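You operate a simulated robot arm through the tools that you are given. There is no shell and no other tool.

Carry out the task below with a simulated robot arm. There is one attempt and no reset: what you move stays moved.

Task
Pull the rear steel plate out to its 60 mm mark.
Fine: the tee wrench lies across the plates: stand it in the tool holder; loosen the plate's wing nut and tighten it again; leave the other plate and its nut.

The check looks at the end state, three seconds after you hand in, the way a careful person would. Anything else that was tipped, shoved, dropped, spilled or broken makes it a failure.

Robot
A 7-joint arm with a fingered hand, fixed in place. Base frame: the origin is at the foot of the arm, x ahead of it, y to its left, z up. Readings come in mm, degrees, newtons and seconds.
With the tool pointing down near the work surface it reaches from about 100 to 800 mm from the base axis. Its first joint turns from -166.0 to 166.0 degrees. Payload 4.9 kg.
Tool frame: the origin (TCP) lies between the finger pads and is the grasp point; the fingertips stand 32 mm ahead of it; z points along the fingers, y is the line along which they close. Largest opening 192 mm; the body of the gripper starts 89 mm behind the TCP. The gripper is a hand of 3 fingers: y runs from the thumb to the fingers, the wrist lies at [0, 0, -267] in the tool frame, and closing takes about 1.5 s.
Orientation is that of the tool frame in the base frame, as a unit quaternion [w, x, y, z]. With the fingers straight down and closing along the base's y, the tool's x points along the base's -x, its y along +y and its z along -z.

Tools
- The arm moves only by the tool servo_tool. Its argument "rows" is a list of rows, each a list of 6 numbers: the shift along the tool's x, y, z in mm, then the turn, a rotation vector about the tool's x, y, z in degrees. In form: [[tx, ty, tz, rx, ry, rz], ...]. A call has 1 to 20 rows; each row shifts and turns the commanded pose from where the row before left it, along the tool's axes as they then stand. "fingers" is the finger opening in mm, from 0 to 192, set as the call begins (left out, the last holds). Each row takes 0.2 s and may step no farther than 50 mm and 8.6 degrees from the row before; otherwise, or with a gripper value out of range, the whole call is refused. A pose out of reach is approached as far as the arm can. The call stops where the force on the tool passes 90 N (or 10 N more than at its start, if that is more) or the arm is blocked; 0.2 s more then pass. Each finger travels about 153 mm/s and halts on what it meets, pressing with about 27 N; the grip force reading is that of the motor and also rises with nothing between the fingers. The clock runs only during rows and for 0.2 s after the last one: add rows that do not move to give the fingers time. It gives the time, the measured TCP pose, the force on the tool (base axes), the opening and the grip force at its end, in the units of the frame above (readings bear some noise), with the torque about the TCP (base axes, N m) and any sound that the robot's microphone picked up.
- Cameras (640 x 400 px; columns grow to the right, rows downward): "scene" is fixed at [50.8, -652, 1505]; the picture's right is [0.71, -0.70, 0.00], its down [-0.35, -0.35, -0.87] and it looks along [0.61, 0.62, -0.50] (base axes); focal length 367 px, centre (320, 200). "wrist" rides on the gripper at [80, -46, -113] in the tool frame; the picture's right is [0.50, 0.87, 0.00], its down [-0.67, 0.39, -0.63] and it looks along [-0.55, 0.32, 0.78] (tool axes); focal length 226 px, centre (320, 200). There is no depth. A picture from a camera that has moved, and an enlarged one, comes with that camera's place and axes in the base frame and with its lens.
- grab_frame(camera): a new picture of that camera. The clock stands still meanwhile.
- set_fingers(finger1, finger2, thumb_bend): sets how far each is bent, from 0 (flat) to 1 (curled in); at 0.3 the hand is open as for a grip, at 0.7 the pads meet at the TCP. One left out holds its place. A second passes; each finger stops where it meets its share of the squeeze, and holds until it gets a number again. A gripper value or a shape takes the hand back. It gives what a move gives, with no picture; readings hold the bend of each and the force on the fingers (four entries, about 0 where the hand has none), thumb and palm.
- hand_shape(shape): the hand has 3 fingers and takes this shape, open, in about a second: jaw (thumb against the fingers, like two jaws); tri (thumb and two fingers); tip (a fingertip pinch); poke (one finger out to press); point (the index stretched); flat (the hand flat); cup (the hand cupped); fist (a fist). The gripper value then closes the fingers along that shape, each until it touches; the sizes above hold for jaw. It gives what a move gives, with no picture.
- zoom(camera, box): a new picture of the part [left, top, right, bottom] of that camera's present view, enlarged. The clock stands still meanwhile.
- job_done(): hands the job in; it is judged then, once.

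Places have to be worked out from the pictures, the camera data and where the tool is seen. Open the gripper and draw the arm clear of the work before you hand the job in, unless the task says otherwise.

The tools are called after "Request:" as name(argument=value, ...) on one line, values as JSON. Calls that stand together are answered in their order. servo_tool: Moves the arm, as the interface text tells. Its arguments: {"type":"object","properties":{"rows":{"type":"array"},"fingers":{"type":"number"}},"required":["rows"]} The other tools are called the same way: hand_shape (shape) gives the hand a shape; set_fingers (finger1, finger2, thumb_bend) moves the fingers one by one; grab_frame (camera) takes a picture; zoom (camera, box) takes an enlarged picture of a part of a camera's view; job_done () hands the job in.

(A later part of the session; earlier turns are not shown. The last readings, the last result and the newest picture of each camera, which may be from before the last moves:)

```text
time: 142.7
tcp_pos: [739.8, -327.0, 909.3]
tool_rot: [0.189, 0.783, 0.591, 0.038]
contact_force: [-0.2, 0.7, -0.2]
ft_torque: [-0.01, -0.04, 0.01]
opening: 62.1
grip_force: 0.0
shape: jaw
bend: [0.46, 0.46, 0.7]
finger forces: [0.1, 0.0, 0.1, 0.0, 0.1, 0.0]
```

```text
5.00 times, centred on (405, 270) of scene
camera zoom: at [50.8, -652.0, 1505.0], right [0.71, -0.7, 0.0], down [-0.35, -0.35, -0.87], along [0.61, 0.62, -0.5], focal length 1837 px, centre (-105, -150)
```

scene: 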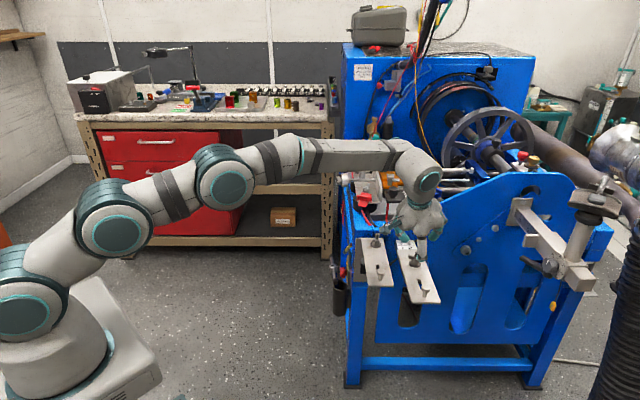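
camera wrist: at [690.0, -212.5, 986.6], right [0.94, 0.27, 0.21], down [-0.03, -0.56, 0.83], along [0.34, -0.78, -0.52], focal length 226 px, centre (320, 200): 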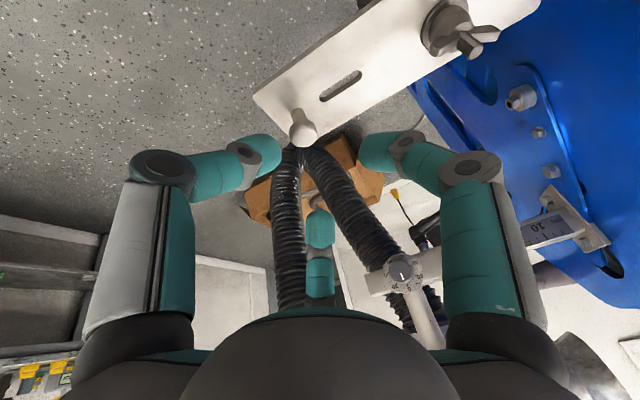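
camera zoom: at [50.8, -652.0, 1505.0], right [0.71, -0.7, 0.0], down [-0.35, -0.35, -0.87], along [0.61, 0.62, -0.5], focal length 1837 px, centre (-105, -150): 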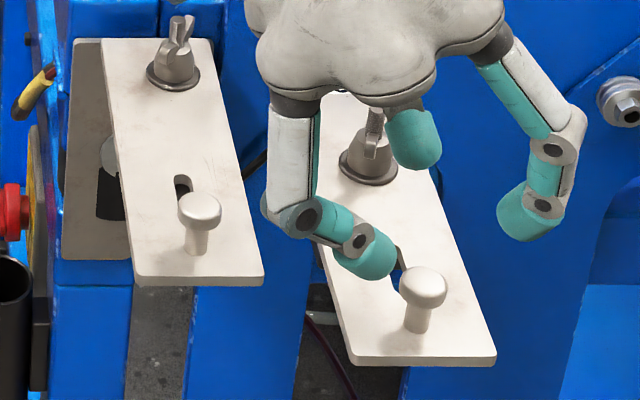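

Knob B is at about (749.5, -335), right below the hand. I descend and close on it.

Request:
servo_tool(rows=[[2.03, -4.25, 11.6, 0, 0, 0], [2.03, -4.25, 11.6, 0, 0, 0], [2.03, -4.25, 11.6, 0, 0, 0], [2.03, -4.25, 11.6, 0, 0, 0], [0, 0, 0, 0, 0, 0]])

Request:
zoom(camera="wrist", box=[220, 60, 420, 250])

Request:
zoom(camera="scene", box=[370, 230, 440, 310])

```text
time: 143.9
tcp_pos: [739.1, -327.0, 860.8]
tool_rot: [0.189, 0.783, 0.591, 0.037]
contact_force: [0.9, -0.5, 0.8]
ft_torque: [-0.01, 0.02, 0.02]
opening: 61.9
grip_force: 0.1
shape: jaw
bend: [0.46, 0.46, 0.7]
finger forces: [0.1, 0.0, 0.1, 0.1, 0.1, 0.0]
```

```text
2.11 times, centred on (320, 155) of wrist
camera zoom: at [689.8, -212.7, 937.1], right [0.94, 0.27, 0.21], down [-0.03, -0.56, 0.83], along [0.34, -0.78, -0.52], focal length 476 px, centre (320, 295)
```

zoom: 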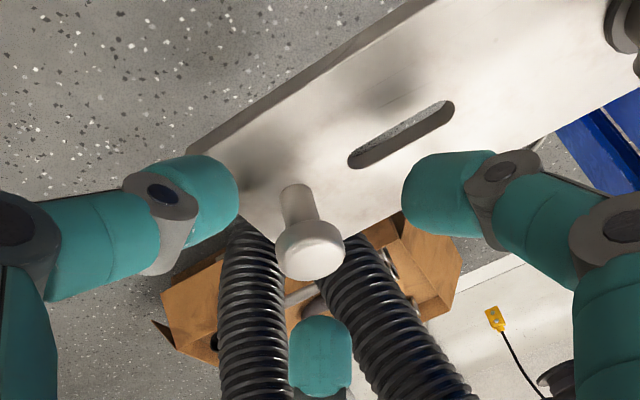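

```text
5.00 times, centred on (405, 270) of scene
camera zoom: at [50.8, -652.0, 1505.0], right [0.71, -0.7, 0.0], down [-0.35, -0.35, -0.87], along [0.61, 0.62, -0.5], focal length 1837 px, centre (-105, -150)
```

zoom: 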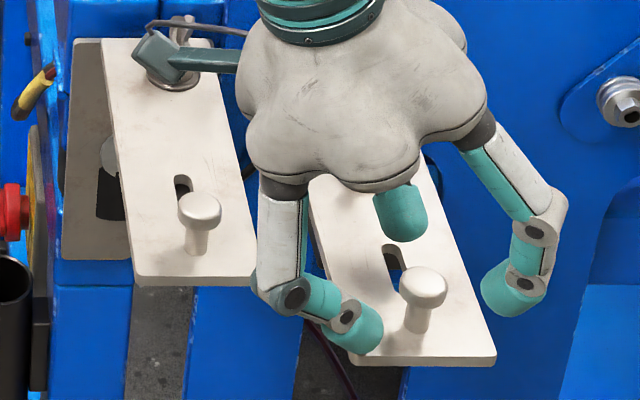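

The knob is ~5 mm off-centre toward −x; I shift the hand and then close.

Request:
servo_tool(rows=[[-1.0, -4.7, -1.5, 0, 0, 0], [0, 0, 0, 0, 0, 0]])

Request:
servo_tool(rows=[[0, 0, 0, 0, 0, 0], [0, 0, 0, 0, 0, 0], [0, 0, 0, 0, 0, 0], [0, 0, 0, 0, 0, 0], [0, 0, 0, 0, 0, 0], [0, 0, 0, 0, 0, 0]], fingers=8)

Request:
grab_frame(camera="wrist")

```text
time: 144.5
tcp_pos: [734.8, -327.0, 859.6]
tool_rot: [0.189, 0.784, 0.59, 0.037]
contact_force: [-0.1, -0.1, 0.7]
ft_torque: [0.0, -0.02, 0.0]
opening: 61.7
grip_force: 0.1
shape: jaw
bend: [0.46, 0.46, 0.7]
finger forces: [0.1, 0.0, 0.0, 0.0, 0.0, 0.0]
```

```text
time: 145.9
tcp_pos: [734.8, -325.9, 860.3]
tool_rot: [0.189, 0.784, 0.59, 0.037]
contact_force: [-1.3, -2.6, 3.6]
ft_torque: [-0.2, 0.04, -0.08]
opening: 15.4
grip_force: 27.3
shape: jaw
bend: [0.74, 0.74, 0.7]
finger forces: [22.1, 24.3, 0.1, 0.1, 21.3, 0.1]
```

```text
taken
camera wrist: at [684.9, -212.1, 937.5], right [0.94, 0.27, 0.21], down [-0.03, -0.56, 0.83], along [0.34, -0.78, -0.52], focal length 226 px, centre (320, 200)
```

wrist: 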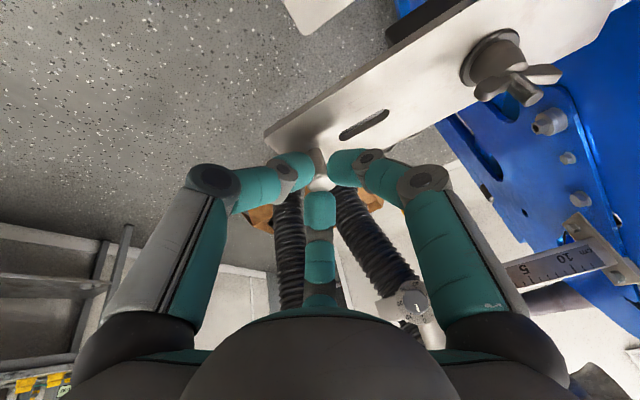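

Gripped. I take a reference zoom of the scale from the scene camera before pulling.

Request:
zoom(camera="scene", box=[392, 228, 424, 260])

```text
12.50 times, centred on (408, 244) of scene
camera zoom: at [50.8, -652.0, 1505.0], right [0.71, -0.7, 0.0], down [-0.35, -0.35, -0.87], along [0.61, 0.62, -0.5], focal length 4592 px, centre (-780, -350)
```

zoom: 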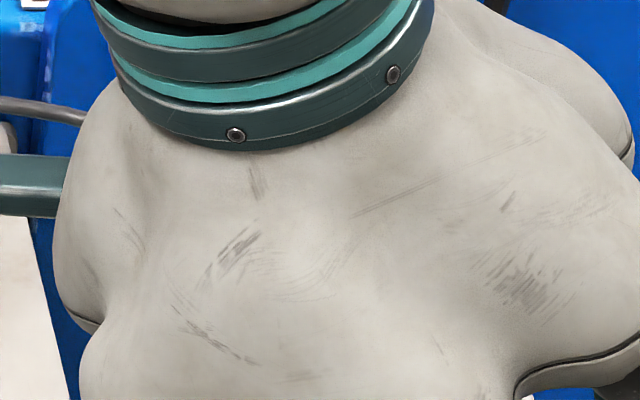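

The hand hides the scale, so I use the plate's outer corner as a displacement reference at high zoom.

Request:
zoom(camera="scene", box=[404, 294, 420, 310])

Request:
zoom(camera="scene", box=[430, 294, 446, 310])

```text
16.00 times, centred on (412, 302) of scene
camera zoom: at [50.8, -652.0, 1505.0], right [0.71, -0.7, 0.0], down [-0.35, -0.35, -0.87], along [0.61, 0.62, -0.5], focal length 5878 px, centre (-1152, -1432)
```

zoom: 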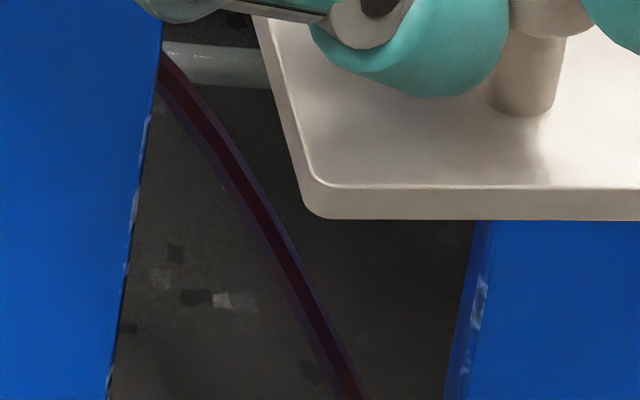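

```text
16.00 times, centred on (438, 302) of scene
camera zoom: at [50.8, -652.0, 1505.0], right [0.71, -0.7, 0.0], down [-0.35, -0.35, -0.87], along [0.61, 0.62, -0.5], focal length 5878 px, centre (-1568, -1432)
```

zoom: 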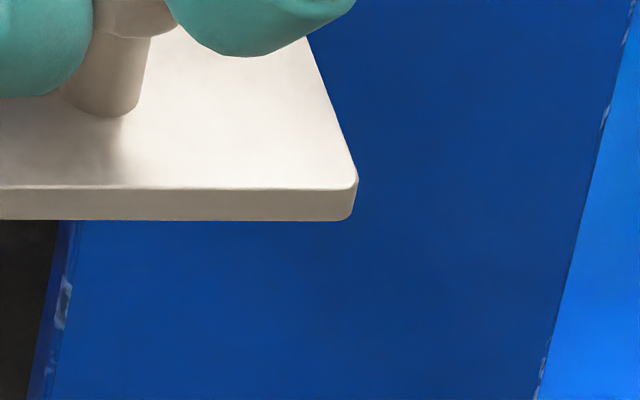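

Reference rows are 187–188 for the outer edge (4.5 px per mm). I pull 2 mm outward and re-check.

Request:
servo_tool(rows=[[-0.87, -0.49, -0.03, 0, 0, 0], [-0.87, -0.49, -0.03, 0, 0, 0], [0, 0, 0, 0, 0, 0], [0, 0, 0, 0, 0, 0]])

Request:
zoom(camera="scene", box=[430, 294, 446, 310])

```text
time: 146.9
tcp_pos: [734.6, -326.7, 859.8]
tool_rot: [0.19, 0.783, 0.592, 0.038]
contact_force: [9.6, 6.9, 1.7]
ft_torque: [0.08, -0.21, 0.05]
opening: 15.0
grip_force: 27.2
shape: jaw
bend: [0.73, 0.74, 0.7]
finger forces: [28.3, 22.3, 0.0, 0.0, 17.6, 0.0]
```

```text
16.00 times, centred on (438, 302) of scene
camera zoom: at [50.8, -652.0, 1505.0], right [0.71, -0.7, 0.0], down [-0.35, -0.35, -0.87], along [0.61, 0.62, -0.5], focal length 5878 px, centre (-1568, -1432)
```

zoom: 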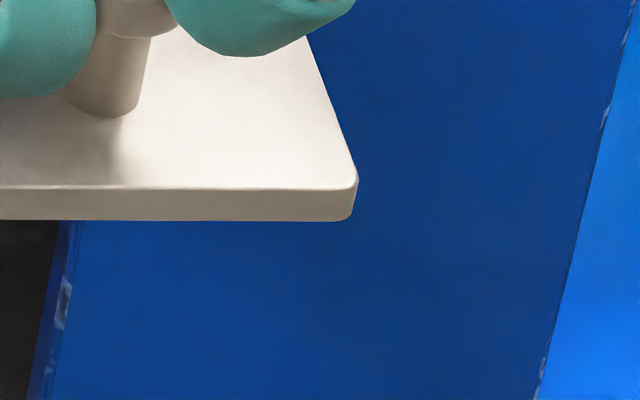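

It holds at 12 N. I pull a further 2 mm of command.

Request:
servo_tool(rows=[[-0.87, -0.49, -0.03, 0, 0, 0], [-0.87, -0.49, -0.03, 0, 0, 0], [0, 0, 0, 0, 0, 0], [0, 0, 0, 0, 0, 0]])

Request:
zoom(camera="scene", box=[430, 294, 446, 310])

```text
time: 147.9
tcp_pos: [732.8, -328.6, 860.0]
tool_rot: [0.19, 0.783, 0.591, 0.038]
contact_force: [13.5, 15.4, 2.0]
ft_torque: [0.34, -0.35, 0.13]
opening: 15.3
grip_force: 27.0
shape: jaw
bend: [0.62, 0.74, 0.7]
finger forces: [32.0, 18.2, 0.0, 0.1, 17.1, 0.1]
```

```text
16.00 times, centred on (438, 302) of scene
camera zoom: at [50.8, -652.0, 1505.0], right [0.71, -0.7, 0.0], down [-0.35, -0.35, -0.87], along [0.61, 0.62, -0.5], focal length 5878 px, centre (-1568, -1432)
```

zoom: 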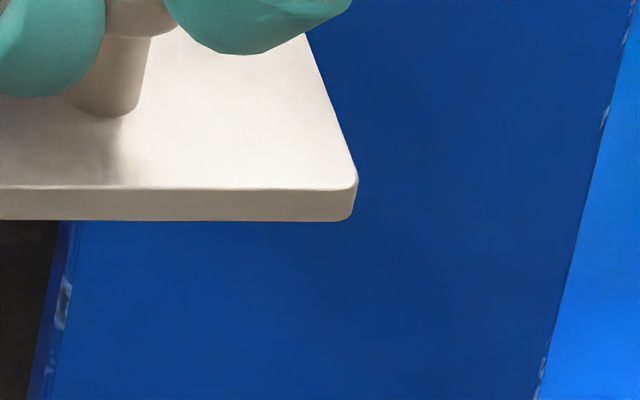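

The plate stays firmly clamped even at 20 N, so the nut holds. To correct the remaining 1.5 mm I'll ease the nut, shift, and retighten in a single grasp. First I relax and release the knob.

Request:
servo_tool(rows=[[0.87, 0.49, 0.03, 0, 0, 0], [0.87, 0.49, 0.03, 0, 0, 0], [0.87, 0.49, 0.03, 0, 0, 0], [0.87, 0.49, 0.03, 0, 0, 0], [0, 0, 0, 0, 0, 0]])

Request:
servo_tool(rows=[[0, 0, 0, 0, 0, 0], [0, 0, 0, 0, 0, 0], [0, 0, 0, 0, 0, 0], [-2.03, 4.25, -11.6, 0, 0, 0], [-2.03, 4.25, -11.6, 0, 0, 0], [-2.03, 4.25, -11.6, 0, 0, 0], [-2.03, 4.25, -11.6, 0, 0, 0], [0, 0, 0, 0, 0, 0]], fingers=64)

Request:
servo_tool(rows=[[27.3, 15.8, 1, 0, 0, 0], [27.3, 15.8, 1, 0, 0, 0], [27.3, 15.8, 1, 0, 0, 0], [27.3, 15.8, 1, 0, 0, 0], [0, 0, 0, 0, 0, 0]])

Request:
zoom(camera="wrist", box=[230, 20, 450, 250])

```text
time: 149.1
tcp_pos: [733.4, -326.7, 860.8]
tool_rot: [0.189, 0.784, 0.591, 0.037]
contact_force: [-2.7, 0.7, 9.1]
ft_torque: [-0.11, 0.04, -0.06]
opening: 15.0
grip_force: 27.3
shape: jaw
bend: [0.73, 0.74, 0.7]
finger forces: [24.9, 24.4, 0.0, 0.0, 27.3, 0.0]
```

```text
time: 150.9
tcp_pos: [734.3, -324.5, 910.7]
tool_rot: [0.189, 0.783, 0.591, 0.037]
contact_force: [0.4, 0.6, 0.0]
ft_torque: [0.02, -0.02, -0.01]
opening: 63.8
grip_force: 0.1
shape: jaw
bend: [0.46, 0.46, 0.7]
finger forces: [0.1, 0.0, 0.0, 0.0, 0.0, 0.1]
```

```text
time: 152.1
tcp_pos: [825.1, -237.9, 910.2]
tool_rot: [0.189, 0.784, 0.591, 0.038]
contact_force: [-0.5, 0.5, -0.5]
ft_torque: [0.04, 0.01, 0.0]
opening: 63.5
grip_force: 0.0
shape: jaw
bend: [0.45, 0.46, 0.7]
finger forces: [0.0, 0.1, 0.1, 0.0, 0.0, 0.0]
```

```text
1.74 times, centred on (340, 135) of wrist
camera zoom: at [775.5, -124.2, 988.1], right [0.94, 0.27, 0.21], down [-0.03, -0.56, 0.83], along [0.34, -0.78, -0.52], focal length 393 px, centre (285, 313)
```

zoom: 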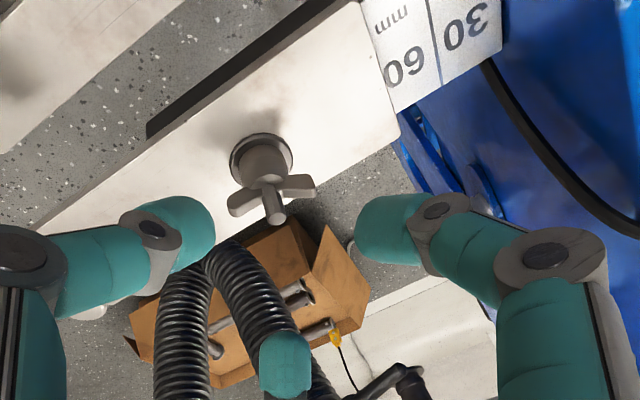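

I descend around the nut again at the same pose as before.

Request:
servo_tool(rows=[[2, -4.05, 12.7, 0, 0, 0], [2, -4.05, 12.7, 0, 0, 0], [2, -4.05, 12.7, 0, 0, 0], [1.6, -3.2, 10.2, 0, 0, 0], [0, 0, 0, 0, 0, 0]], fingers=54)

Request:
zoom(camera="wrist", box=[230, 60, 430, 250])

```text
time: 153.3
tcp_pos: [825.4, -239.4, 859.3]
tool_rot: [0.19, 0.783, 0.591, 0.038]
contact_force: [-1.0, 0.3, 0.1]
ft_torque: [0.0, 0.0, -0.01]
opening: 54.5
grip_force: 0.0
shape: jaw
bend: [0.48, 0.48, 0.7]
finger forces: [0.0, 0.0, 0.0, 0.0, 0.0, 0.1]
```

```text
2.11 times, centred on (330, 155) of wrist
camera zoom: at [777.1, -126.1, 936.7], right [0.94, 0.27, 0.21], down [-0.03, -0.56, 0.83], along [0.34, -0.78, -0.52], focal length 476 px, centre (299, 295)
```

zoom: 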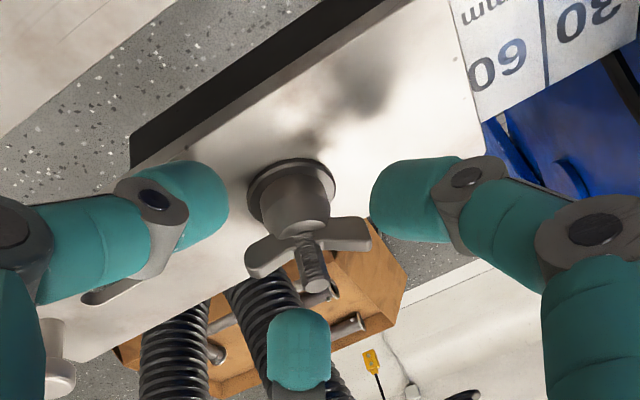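

Centred. I lower 4 mm and close on the nut.

Request:
servo_tool(rows=[[0.65, -1.36, 3.7, 0, 0, 0], [0, 0, 0, 0, 0, 0]])

Request:
servo_tool(rows=[[0, 0, 0, 0, 0, 0], [0, 0, 0, 0, 0, 0], [0, 0, 0, 0, 0, 0], [0, 0, 0, 0, 0, 0], [0, 0, 0, 0, 0, 0], [0, 0, 0, 0, 0, 0]], fingers=8)

Request:
zoom(camera="wrist", box=[365, 30, 465, 130])

```text
time: 153.9
tcp_pos: [826.3, -240.0, 855.2]
tool_rot: [0.19, 0.782, 0.592, 0.037]
contact_force: [-0.1, 0.0, -0.6]
ft_torque: [0.0, 0.02, 0.01]
opening: 54.2
grip_force: 0.0
shape: jaw
bend: [0.48, 0.48, 0.7]
finger forces: [0.0, 0.1, 0.0, 0.0, 0.1, 0.1]
```

```text
time: 155.3
tcp_pos: [826.3, -240.7, 855.1]
tool_rot: [0.189, 0.783, 0.591, 0.038]
contact_force: [-2.0, 6.3, 0.3]
ft_torque: [0.08, 0.07, 0.0]
opening: 10.8
grip_force: 27.2
shape: jaw
bend: [0.73, 0.73, 0.7]
finger forces: [21.7, 31.8, 0.0, 0.0, 21.8, 0.1]
```

```text
4.00 times, centred on (415, 80) of wrist
camera zoom: at [777.3, -125.7, 932.4], right [0.94, 0.27, 0.21], down [-0.03, -0.56, 0.83], along [0.34, -0.78, -0.52], focal length 904 px, centre (-60, 680)
```

zoom: 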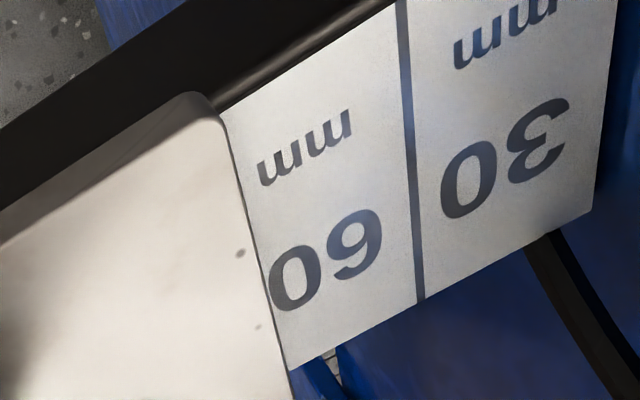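

Firm grip. I loosen by turning counter-clockwise 24° first.

Request:
servo_tool(rows=[[-1.212, -0.519, 0.026, -0.991, 2.035, -5.568], [-1.212, -0.519, 0.026, -0.991, 2.035, -5.568], [-1.212, -0.519, 0.026, -0.991, 2.035, -5.568], [-1.212, -0.519, 0.026, -0.991, 2.035, -5.568], [0, 0, 0, 0, 0, 0]])

Request:
zoom(camera="wrist", box=[230, 20, 470, 250])

```text
time: 156.5
tcp_pos: [824.7, -244.2, 855.8]
tool_rot: [0.177, 0.643, 0.741, 0.076]
contact_force: [-5.7, 5.5, 2.0]
ft_torque: [0.07, 0.08, 0.04]
opening: 11.0
grip_force: 27.0
shape: jaw
bend: [0.73, 0.73, 0.7]
finger forces: [22.7, 30.3, 0.0, 0.1, 23.0, 0.0]
```

```text
1.74 times, centred on (350, 135) of wrist
camera zoom: at [732.7, -160.8, 932.4], right [0.75, 0.63, 0.21], down [0.21, -0.52, 0.83], along [0.63, -0.57, -0.52], focal length 393 px, centre (268, 313)
```

zoom: 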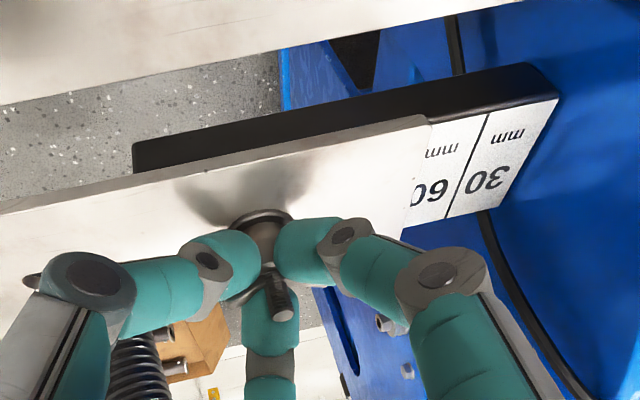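

The nut follows. I turn 12° more and then probe with a 1 mm outward shift.

Request:
servo_tool(rows=[[-1.212, -0.519, 0.026, -0.991, 2.035, -5.568], [-1.212, -0.519, 0.026, -0.991, 2.035, -5.568], [0, 0, 0, 0, 0, 0]])

Request:
zoom(camera="wrist", box=[400, 40, 500, 140])

```text
time: 157.3
tcp_pos: [823.3, -246.7, 854.9]
tool_rot: [0.168, 0.562, 0.805, 0.094]
contact_force: [-4.9, 3.8, 3.6]
ft_torque: [0.02, 0.02, 0.03]
opening: 11.1
grip_force: 26.9
shape: jaw
bend: [0.73, 0.73, 0.7]
finger forces: [23.6, 30.5, 0.0, 0.0, 22.4, 0.0]
```

```text
4.00 times, centred on (450, 90) of wrist
camera zoom: at [717.0, -184.0, 932.4], right [0.6, 0.77, 0.21], down [0.31, -0.47, 0.83], along [0.74, -0.43, -0.52], focal length 904 px, centre (-200, 640)
```

zoom: 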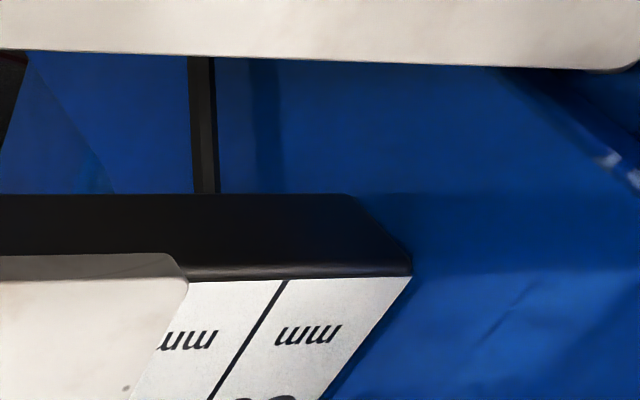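

I shift 1.6 mm outward (−u) with the nut eased, and compare the edge-to-30-line distance (103 px now).

Request:
servo_tool(rows=[[-0.34, -0.7, -0.2, 0, 0, 0], [-0.34, -0.7, -0.2, 0, 0, 0], [0, 0, 0, 0, 0, 0], [0, 0, 0, 0, 0, 0]])

Request:
zoom(camera="wrist", box=[400, 40, 500, 140])

```text
time: 158.3
tcp_pos: [822.6, -248.5, 855.2]
tool_rot: [0.168, 0.562, 0.805, 0.094]
contact_force: [-1.3, 4.6, 3.2]
ft_torque: [0.09, -0.07, 0.04]
opening: 10.6
grip_force: 27.4
shape: jaw
bend: [0.73, 0.73, 0.7]
finger forces: [24.5, 31.5, 0.0, 0.0, 19.7, 0.0]
```

```text
4.00 times, centred on (450, 90) of wrist
camera zoom: at [715.9, -184.8, 932.3], right [0.6, 0.77, 0.21], down [0.31, -0.47, 0.83], along [0.74, -0.43, -0.52], focal length 904 px, centre (-200, 640)
```

zoom: 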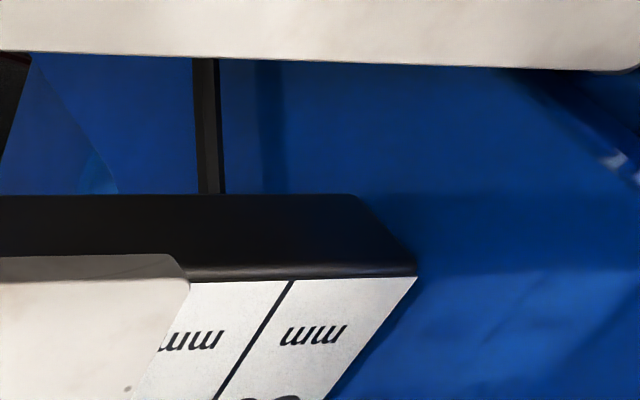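

Only part of that reached the plate. I shift another 1.5 mm and look again.

Request:
servo_tool(rows=[[-0.32, -0.65, -0.18, 0, 0, 0], [-0.32, -0.65, -0.18, 0, 0, 0], [0, 0, 0, 0, 0, 0], [0, 0, 0, 0, 0, 0]])

Request:
zoom(camera="wrist", box=[400, 40, 500, 140])

Request:
zoom(camera="scene", box=[430, 294, 446, 310])

```text
time: 159.3
tcp_pos: [821.2, -247.8, 855.4]
tool_rot: [0.168, 0.561, 0.805, 0.094]
contact_force: [0.8, 1.9, 3.6]
ft_torque: [0.02, -0.11, 0.04]
opening: 10.6
grip_force: 27.2
shape: jaw
bend: [0.73, 0.73, 0.7]
finger forces: [23.3, 31.5, 0.0, 0.1, 18.7, 0.0]
```

```text
4.00 times, centred on (450, 90) of wrist
camera zoom: at [714.7, -185.8, 932.3], right [0.6, 0.77, 0.21], down [0.31, -0.47, 0.83], along [0.74, -0.43, -0.52], focal length 904 px, centre (-200, 640)
```

zoom: 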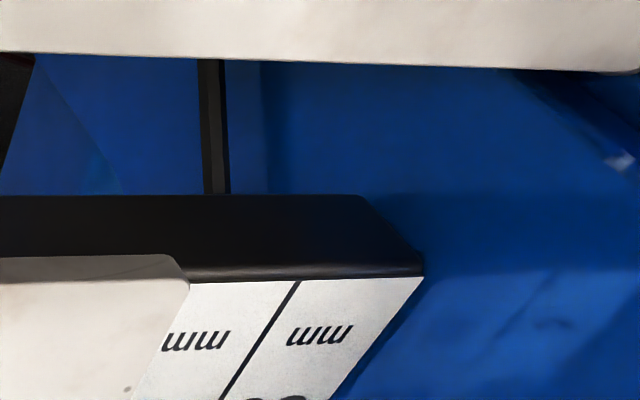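

```text
16.00 times, centred on (438, 302) of scene
camera zoom: at [50.8, -652.0, 1505.0], right [0.71, -0.7, 0.0], down [-0.35, -0.35, -0.87], along [0.61, 0.62, -0.5], focal length 5878 px, centre (-1568, -1432)
```

zoom: 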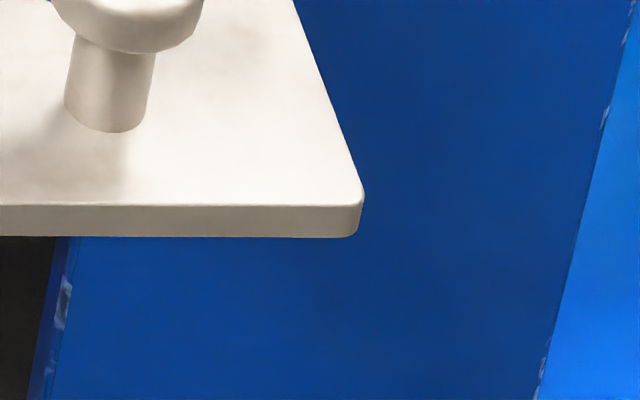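

The plate is free again; its outer edge moved 3.7 mm (now ≈62 mm). I rotate back clockwise in 12° steps, watching the edge (target row ≈195) and correcting while it is still free.

Request:
servo_tool(rows=[[1.156, 0.635, 0.026, 0.991, -2.035, 5.568], [1.156, 0.635, 0.026, 0.991, -2.035, 5.568], [0, 0, 0, 0, 0, 0]])

Request:
zoom(camera="scene", box=[430, 294, 446, 310])

```text
time: 160.1
tcp_pos: [821.6, -247.1, 855.1]
tool_rot: [0.176, 0.644, 0.741, 0.076]
contact_force: [-2.5, 0.9, 3.4]
ft_torque: [-0.09, -0.01, 0.02]
opening: 10.9
grip_force: 26.8
shape: jaw
bend: [0.73, 0.73, 0.7]
finger forces: [22.8, 30.3, 0.1, 0.0, 21.5, 0.0]
```

```text
16.00 times, centred on (438, 302) of scene
camera zoom: at [50.8, -652.0, 1505.0], right [0.71, -0.7, 0.0], down [-0.35, -0.35, -0.87], along [0.61, 0.62, -0.5], focal length 5878 px, centre (-1568, -1432)
```

zoom: 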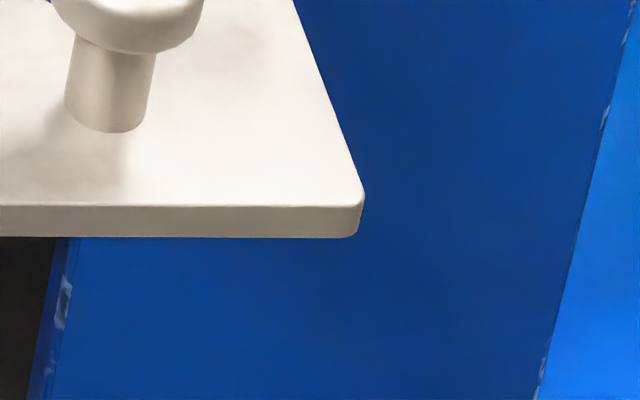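

No drift in that step. The plate is still at ≈62, so I nudge it back inward by 2 mm of command and re-check.

Request:
servo_tool(rows=[[0.6, 0.78, 0.18, 0, 0, 0], [0.6, 0.78, 0.18, 0, 0, 0], [0, 0, 0, 0, 0, 0], [0, 0, 0, 0, 0, 0]])

Request:
zoom(camera="scene", box=[430, 294, 446, 310])

```text
time: 161.1
tcp_pos: [824.2, -244.9, 855.1]
tool_rot: [0.178, 0.643, 0.741, 0.077]
contact_force: [-5.5, 1.5, 3.9]
ft_torque: [-0.04, 0.02, 0.03]
opening: 10.6
grip_force: 27.1
shape: jaw
bend: [0.73, 0.73, 0.7]
finger forces: [23.2, 30.3, 0.1, 0.0, 23.1, 0.0]
```

```text
16.00 times, centred on (438, 302) of scene
camera zoom: at [50.8, -652.0, 1505.0], right [0.71, -0.7, 0.0], down [-0.35, -0.35, -0.87], along [0.61, 0.62, -0.5], focal length 5878 px, centre (-1568, -1432)
```

zoom: 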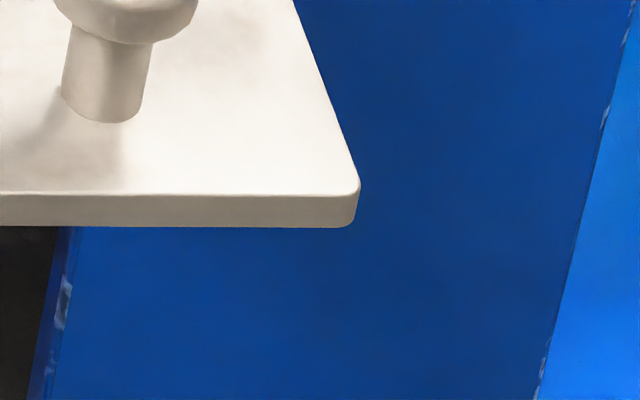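

The edge is now 6.5 px (1.5 mm) beyond the reference — right at 60 mm. I continue tightening clockwise, 12° at a time.

Request:
servo_tool(rows=[[1.156, 0.635, 0.026, 0.991, -2.035, 5.568], [1.156, 0.635, 0.026, 0.991, -2.035, 5.568], [0, 0, 0, 0, 0, 0]])

Request:
zoom(camera="scene", box=[430, 294, 446, 310])

```text
time: 161.9
tcp_pos: [824.8, -242.5, 854.6]
tool_rot: [0.185, 0.717, 0.67, 0.057]
contact_force: [-3.8, 5.4, 3.5]
ft_torque: [0.05, 0.06, 0.06]
opening: 11.1
grip_force: 27.1
shape: jaw
bend: [0.73, 0.73, 0.7]
finger forces: [24.7, 28.3, 0.0, 0.0, 23.0, 0.0]
```

```text
16.00 times, centred on (438, 302) of scene
camera zoom: at [50.8, -652.0, 1505.0], right [0.71, -0.7, 0.0], down [-0.35, -0.35, -0.87], along [0.61, 0.62, -0.5], focal length 5878 px, centre (-1568, -1432)
```

zoom: 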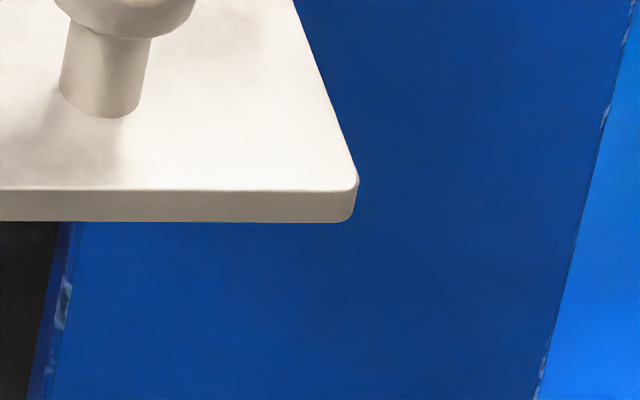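

It drifted in by about 1.2 mm during that step. I shift outward 2.2 mm of command (includes finger slack) and check whether it still moves.

Request:
servo_tool(rows=[[-0.83, -0.72, -0.12, 0, 0, 0], [-0.83, -0.72, -0.12, 0, 0, 0], [0, 0, 0, 0, 0, 0], [0, 0, 0, 0, 0, 0]])

Request:
zoom(camera="scene", box=[430, 294, 446, 310])

```text
time: 162.9
tcp_pos: [822.1, -243.1, 855.6]
tool_rot: [0.185, 0.717, 0.67, 0.057]
contact_force: [-5.3, 8.6, 4.8]
ft_torque: [0.09, 0.02, 0.05]
opening: 10.7
grip_force: 27.3
shape: jaw
bend: [0.73, 0.73, 0.7]
finger forces: [25.8, 28.3, 0.0, 0.0, 23.6, 0.1]
```

```text
16.00 times, centred on (438, 302) of scene
camera zoom: at [50.8, -652.0, 1505.0], right [0.71, -0.7, 0.0], down [-0.35, -0.35, -0.87], along [0.61, 0.62, -0.5], focal length 5878 px, centre (-1568, -1432)
```

zoom: 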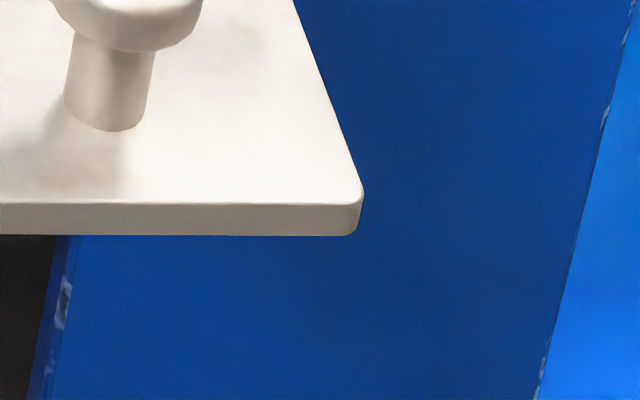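

The plate is still free and now at ≈62. I bring it back in 0.8 mm so that the expected drift of the next turn lands it on 60.

Request:
servo_tool(rows=[[0.6, 0.52, 0.085, 0, 0, 0], [0, 0, 0, 0, 0, 0], [0, 0, 0, 0, 0, 0]])

Request:
zoom(camera="scene", box=[430, 294, 446, 310])

```text
time: 163.7
tcp_pos: [824.1, -243.2, 854.9]
tool_rot: [0.184, 0.718, 0.669, 0.057]
contact_force: [-8.2, 3.9, 6.6]
ft_torque: [-0.01, 0.09, 0.02]
opening: 10.6
grip_force: 27.0
shape: jaw
bend: [0.73, 0.73, 0.7]
finger forces: [23.9, 29.1, 0.0, 0.1, 25.4, 0.1]
```

```text
16.00 times, centred on (438, 302) of scene
camera zoom: at [50.8, -652.0, 1505.0], right [0.71, -0.7, 0.0], down [-0.35, -0.35, -0.87], along [0.61, 0.62, -0.5], focal length 5878 px, centre (-1568, -1432)
```

zoom: 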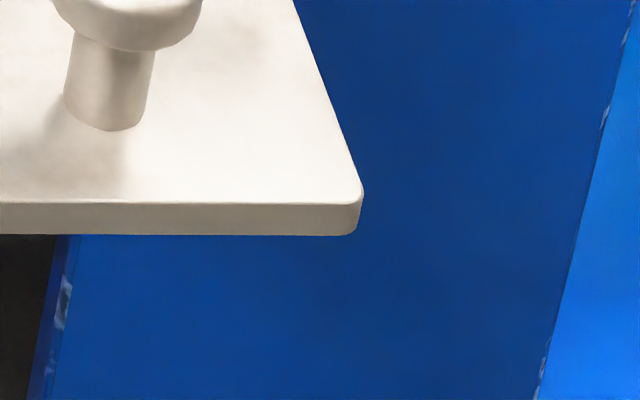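

No movement yet (stiction). Another 0.8 mm inward.

Request:
servo_tool(rows=[[0.6, 0.52, 0.085, 0, 0, 0], [0, 0, 0, 0, 0, 0], [0, 0, 0, 0, 0, 0]])

Request:
zoom(camera="scene", box=[430, 294, 446, 310])

```text
time: 164.5
tcp_pos: [824.1, -242.1, 855.7]
tool_rot: [0.184, 0.717, 0.67, 0.056]
contact_force: [-7.0, 2.7, 5.7]
ft_torque: [-0.03, 0.07, 0.0]
opening: 10.5
grip_force: 27.1
shape: jaw
bend: [0.73, 0.73, 0.7]
finger forces: [23.4, 29.2, 0.1, 0.0, 24.6, 0.0]
```

```text
16.00 times, centred on (438, 302) of scene
camera zoom: at [50.8, -652.0, 1505.0], right [0.71, -0.7, 0.0], down [-0.35, -0.35, -0.87], along [0.61, 0.62, -0.5], focal length 5878 px, centre (-1568, -1432)
```

zoom: 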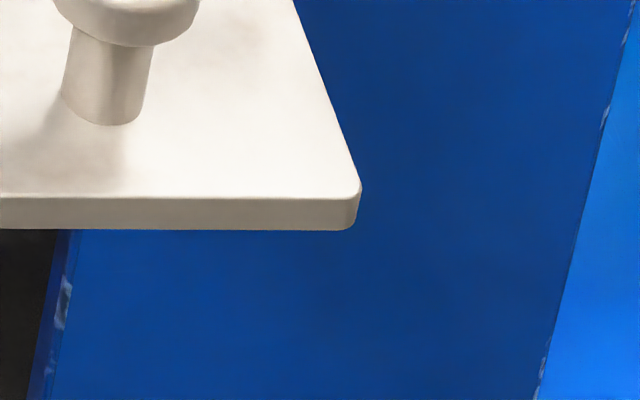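

Edge at ≈60.7. I now turn clockwise 6° and check.

Request:
servo_tool(rows=[[1.156, 0.635, 0.026, 0.991, -2.035, 5.568], [0, 0, 0, 0, 0, 0]])

Request:
zoom(camera="scene", box=[430, 294, 446, 310])

```text
time: 165.1
tcp_pos: [824.7, -241.3, 854.3]
tool_rot: [0.186, 0.751, 0.631, 0.047]
contact_force: [-3.7, 3.0, 4.1]
ft_torque: [-0.04, 0.02, 0.02]
opening: 10.8
grip_force: 27.2
shape: jaw
bend: [0.73, 0.73, 0.7]
finger forces: [23.0, 29.2, 0.0, 0.0, 23.7, 0.1]
```

```text
16.00 times, centred on (438, 302) of scene
camera zoom: at [50.8, -652.0, 1505.0], right [0.71, -0.7, 0.0], down [-0.35, -0.35, -0.87], along [0.61, 0.62, -0.5], focal length 5878 px, centre (-1568, -1432)
```

zoom: 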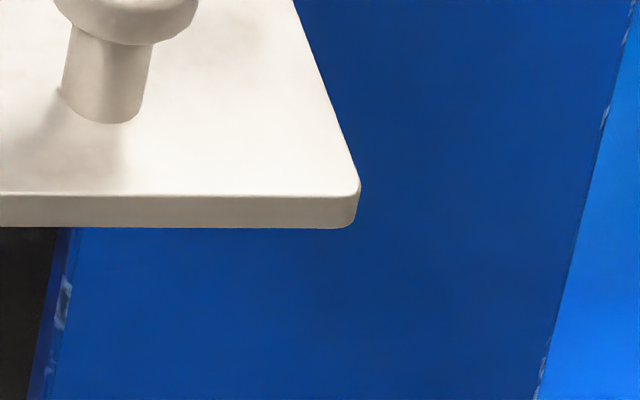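

Edge at ≈60.3. Another 6°.

Request:
servo_tool(rows=[[1.156, 0.635, 0.026, 0.991, -2.035, 5.568], [0, 0, 0, 0, 0, 0]])

Request:
zoom(camera="scene", box=[430, 294, 446, 310])

```text
time: 165.7
tcp_pos: [826.3, -240.0, 855.8]
tool_rot: [0.189, 0.784, 0.59, 0.037]
contact_force: [-6.9, 0.1, 7.4]
ft_torque: [-0.13, 0.07, -0.02]
opening: 10.9
grip_force: 27.4
shape: jaw
bend: [0.73, 0.73, 0.7]
finger forces: [22.3, 30.6, 0.1, 0.0, 24.8, 0.0]
```

```text
16.00 times, centred on (438, 302) of scene
camera zoom: at [50.8, -652.0, 1505.0], right [0.71, -0.7, 0.0], down [-0.35, -0.35, -0.87], along [0.61, 0.62, -0.5], focal length 5878 px, centre (-1568, -1432)
```

zoom: 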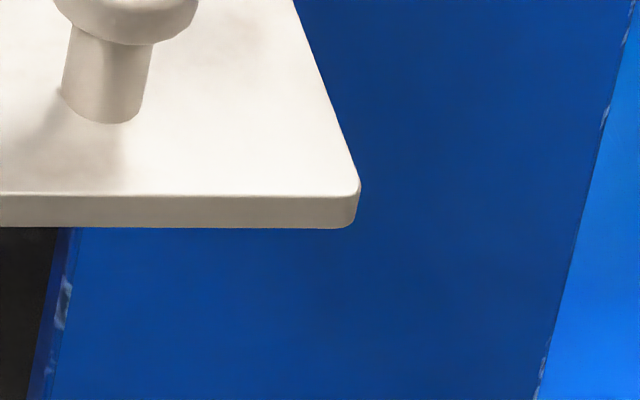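

The plate no longer moves: clamped at ≈60.3. I keep tightening 6° at a time, watching torque.

Request:
servo_tool(rows=[[1.156, 0.635, 0.026, 0.991, -2.035, 5.568], [0, 0, 0, 0, 0, 0]])

Request:
servo_tool(rows=[[1.156, 0.635, 0.026, 0.991, -2.035, 5.568], [0, 0, 0, 0, 0, 0]])

Request:
zoom(camera="scene", box=[430, 294, 446, 310])

Request:
grab_frame(camera="wrist")

```text
time: 166.3
tcp_pos: [827.7, -239.7, 855.0]
tool_rot: [0.191, 0.814, 0.548, 0.026]
contact_force: [-7.4, 0.3, 8.2]
ft_torque: [-0.13, 0.12, 0.0]
opening: 10.7
grip_force: 26.9
shape: jaw
bend: [0.73, 0.73, 0.7]
finger forces: [22.7, 30.6, 0.0, 0.1, 24.6, 0.1]
```

```text
time: 166.9
tcp_pos: [827.7, -238.2, 854.8]
tool_rot: [0.192, 0.841, 0.506, 0.016]
contact_force: [-8.2, 0.2, 7.8]
ft_torque: [-0.18, 0.16, -0.01]
opening: 10.7
grip_force: 27.2
shape: jaw
bend: [0.73, 0.73, 0.7]
finger forces: [22.8, 31.0, 0.0, 0.0, 25.3, 0.0]
```

```text
16.00 times, centred on (438, 302) of scene
camera zoom: at [50.8, -652.0, 1505.0], right [0.71, -0.7, 0.0], down [-0.35, -0.35, -0.87], along [0.61, 0.62, -0.5], focal length 5878 px, centre (-1568, -1432)
```

zoom: 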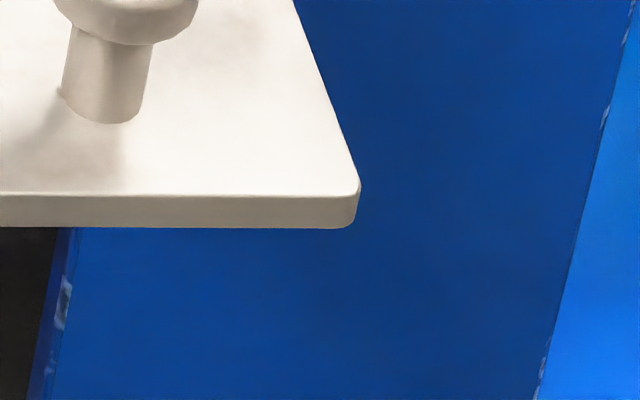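

```text
taken
camera wrist: at [802.6, -116.6, 932.5], right [0.97, 0.07, 0.21], down [-0.14, -0.54, 0.83], along [0.17, -0.84, -0.52], focal length 226 px, centre (320, 200)
```

wrist: 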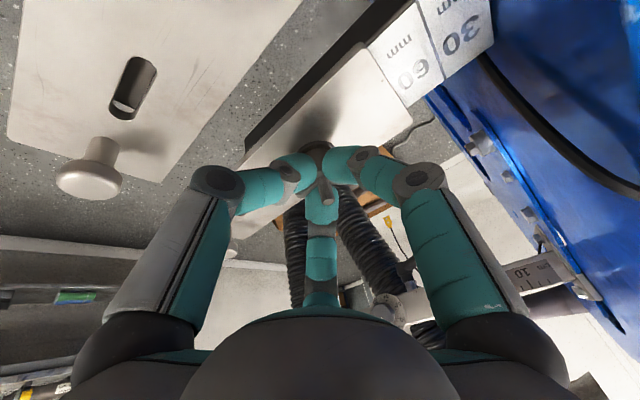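

Held at ≈60.3, and the nut is back to about its original angle. I turn a further 6° steps to feel for firm resistance.

Request:
servo_tool(rows=[[1.156, 0.635, 0.026, 0.991, -2.035, 5.568], [0, 0, 0, 0, 0, 0]])

Request:
servo_tool(rows=[[1.156, 0.635, 0.026, 0.991, -2.035, 5.568], [0, 0, 0, 0, 0, 0]])

Request:
zoom(camera="wrist", box=[230, 80, 430, 250])

Request:
zoom(camera="scene", box=[385, 225, 435, 285])

```text
time: 167.5
tcp_pos: [828.7, -238.5, 855.3]
tool_rot: [0.193, 0.867, 0.46, 0.007]
contact_force: [-13.7, -3.2, 10.1]
ft_torque: [-0.2, 0.31, 0.06]
opening: 10.8
grip_force: 27.0
shape: jaw
bend: [0.73, 0.73, 0.7]
finger forces: [24.8, 26.9, 0.1, 0.0, 28.9, 0.0]
```

```text
time: 168.1
tcp_pos: [829.8, -237.8, 855.1]
tool_rot: [0.192, 0.89, 0.414, -0.003]
contact_force: [-16.2, -3.7, 10.5]
ft_torque: [-0.18, 0.4, 0.09]
opening: 11.2
grip_force: 27.5
shape: jaw
bend: [0.73, 0.73, 0.7]
finger forces: [24.3, 24.7, 0.1, 0.1, 29.7, 0.0]
```

```text
2.35 times, centred on (330, 165) of wrist
camera zoom: at [830.3, -113.0, 932.3], right [0.97, -0.14, 0.21], down [-0.25, -0.5, 0.83], along [-0.01, -0.85, -0.52], focal length 532 px, centre (296, 282)
```

zoom: 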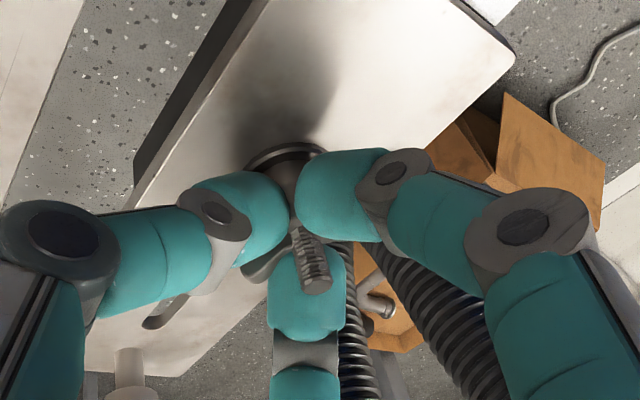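

```text
6.67 times, centred on (410, 255) of scene
camera zoom: at [50.8, -652.0, 1505.0], right [0.71, -0.7, 0.0], down [-0.35, -0.35, -0.87], along [0.61, 0.62, -0.5], focal length 2449 px, centre (-280, -167)
```

zoom: 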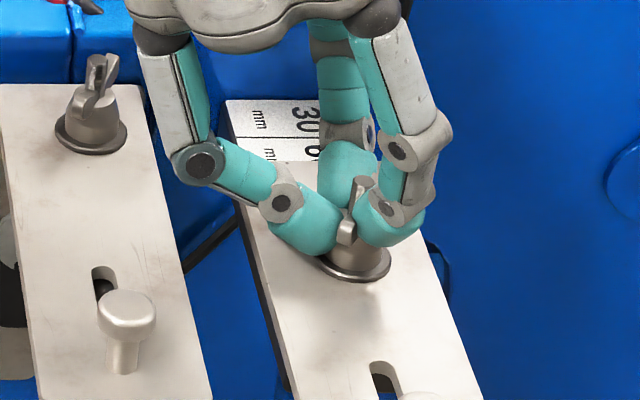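

Torque is now building (0.09 N·m, 16 N on the wings), so the nut is up tight. I release gently, lift, and inspect the wing angle and the mark.

Request:
servo_tool(rows=[[0, 0, 0, 0, 0, 0], [0, 0, 0, 0, 0, 0]], fingers=40)

Request:
servo_tool(rows=[[-0.7, 1.4, -3.7, 0, 0, 0], [-0.8, 1.7, -4.6, 0, 0, 0], [-1.7, 3.4, -9.3, 0, 0, 0], [-3.3, 6.8, -18.5, 0, 0, 0], [-3.3, 6.8, -18.5, 0, 0, 0], [-3.3, 6.8, -18.5, 0, 0, 0], [0, 0, 0, 0, 0, 0]], fingers=62)

Request:
grab_frame(camera="wrist")

Request:
zoom(camera="scene", box=[385, 225, 435, 285])

```text
time: 168.7
tcp_pos: [829.7, -236.3, 854.2]
tool_rot: [0.192, 0.889, 0.415, -0.002]
contact_force: [0.3, 1.1, -0.3]
ft_torque: [0.04, -0.01, 0.03]
opening: 39.8
grip_force: 0.0
shape: jaw
bend: [0.77, 0.77, 0.7]
finger forces: [0.9, 0.0, 0.1, 0.0, 0.0, 0.0]
```

```text
time: 170.3
tcp_pos: [830.6, -237.2, 934.1]
tool_rot: [0.192, 0.889, 0.415, -0.002]
contact_force: [-1.2, -0.2, -0.8]
ft_torque: [0.03, 0.01, -0.02]
opening: 61.8
grip_force: 0.2
shape: jaw
bend: [0.46, 0.46, 0.7]
finger forces: [0.1, 0.0, 0.0, 0.0, 0.0, 0.0]
```

```text
taken
camera wrist: at [831.1, -112.9, 1011.4], right [0.97, -0.14, 0.21], down [-0.25, -0.5, 0.83], along [-0.01, -0.85, -0.52], focal length 226 px, centre (320, 200)
```

wrist: 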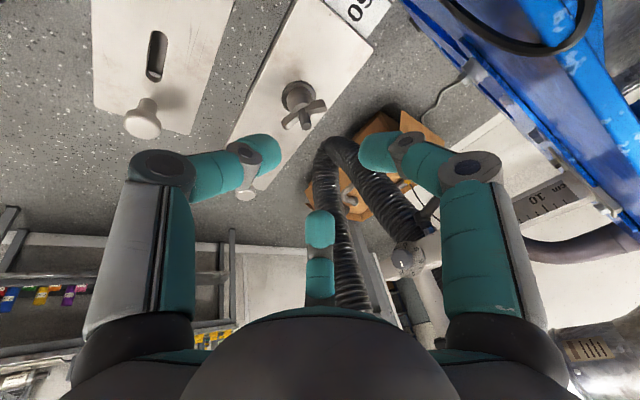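

```text
6.67 times, centred on (410, 255) of scene
camera zoom: at [50.8, -652.0, 1505.0], right [0.71, -0.7, 0.0], down [-0.35, -0.35, -0.87], along [0.61, 0.62, -0.5], focal length 2449 px, centre (-280, -167)
```

zoom: 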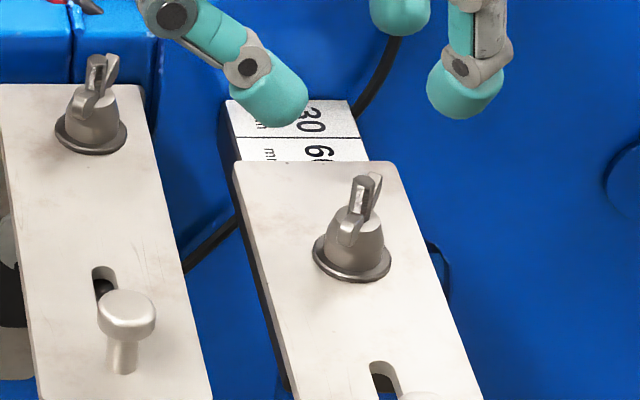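

The wings look close to their starting direction. I zoom in to compare with the initial picture and to re-read the mark.

Request:
zoom(camera="scene", box=[402, 244, 422, 264])

Request:
zoom(camera="wrist", box=[270, 60, 350, 140])

Request:
zoom(camera="wrist", box=[310, 0, 400, 60])

```text
16.00 times, centred on (412, 254) of scene
camera zoom: at [50.8, -652.0, 1505.0], right [0.71, -0.7, 0.0], down [-0.35, -0.35, -0.87], along [0.61, 0.62, -0.5], focal length 5878 px, centre (-1152, -664)
```

zoom: 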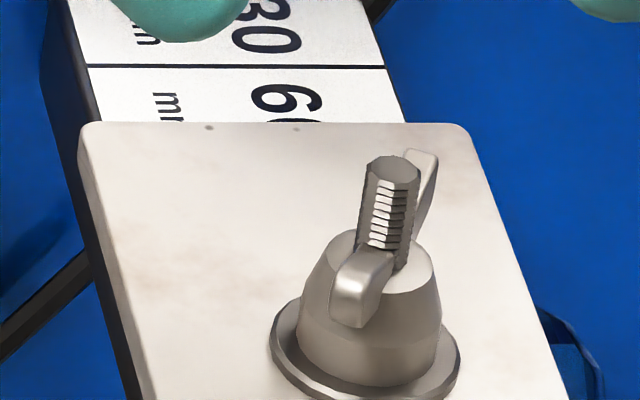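

```text
5.00 times, centred on (310, 100) of wrist
camera zoom: at [831.1, -112.9, 1011.4], right [0.97, -0.14, 0.21], down [-0.25, -0.5, 0.83], along [-0.01, -0.85, -0.52], focal length 1130 px, centre (370, 700)
```

zoom: 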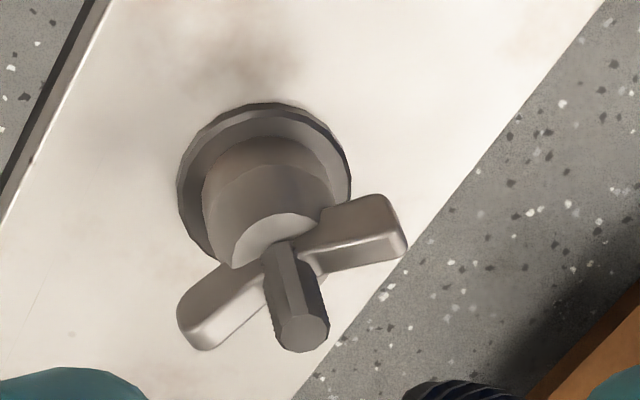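

```text
6.67 times, centred on (355, 30) of wrist
camera zoom: at [831.1, -112.9, 1011.4], right [0.97, -0.14, 0.21], down [-0.25, -0.5, 0.83], along [-0.01, -0.85, -0.52], focal length 1507 px, centre (87, 1333)
```

zoom: 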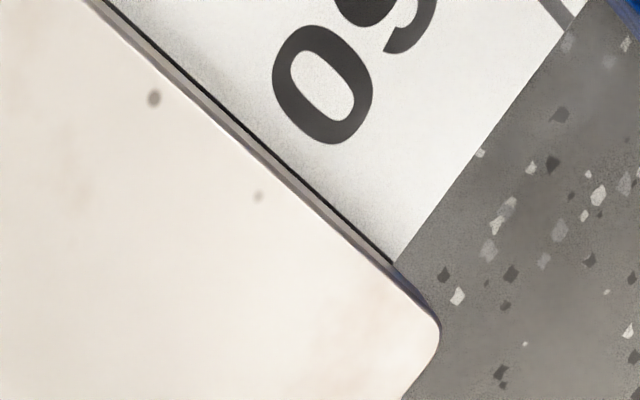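

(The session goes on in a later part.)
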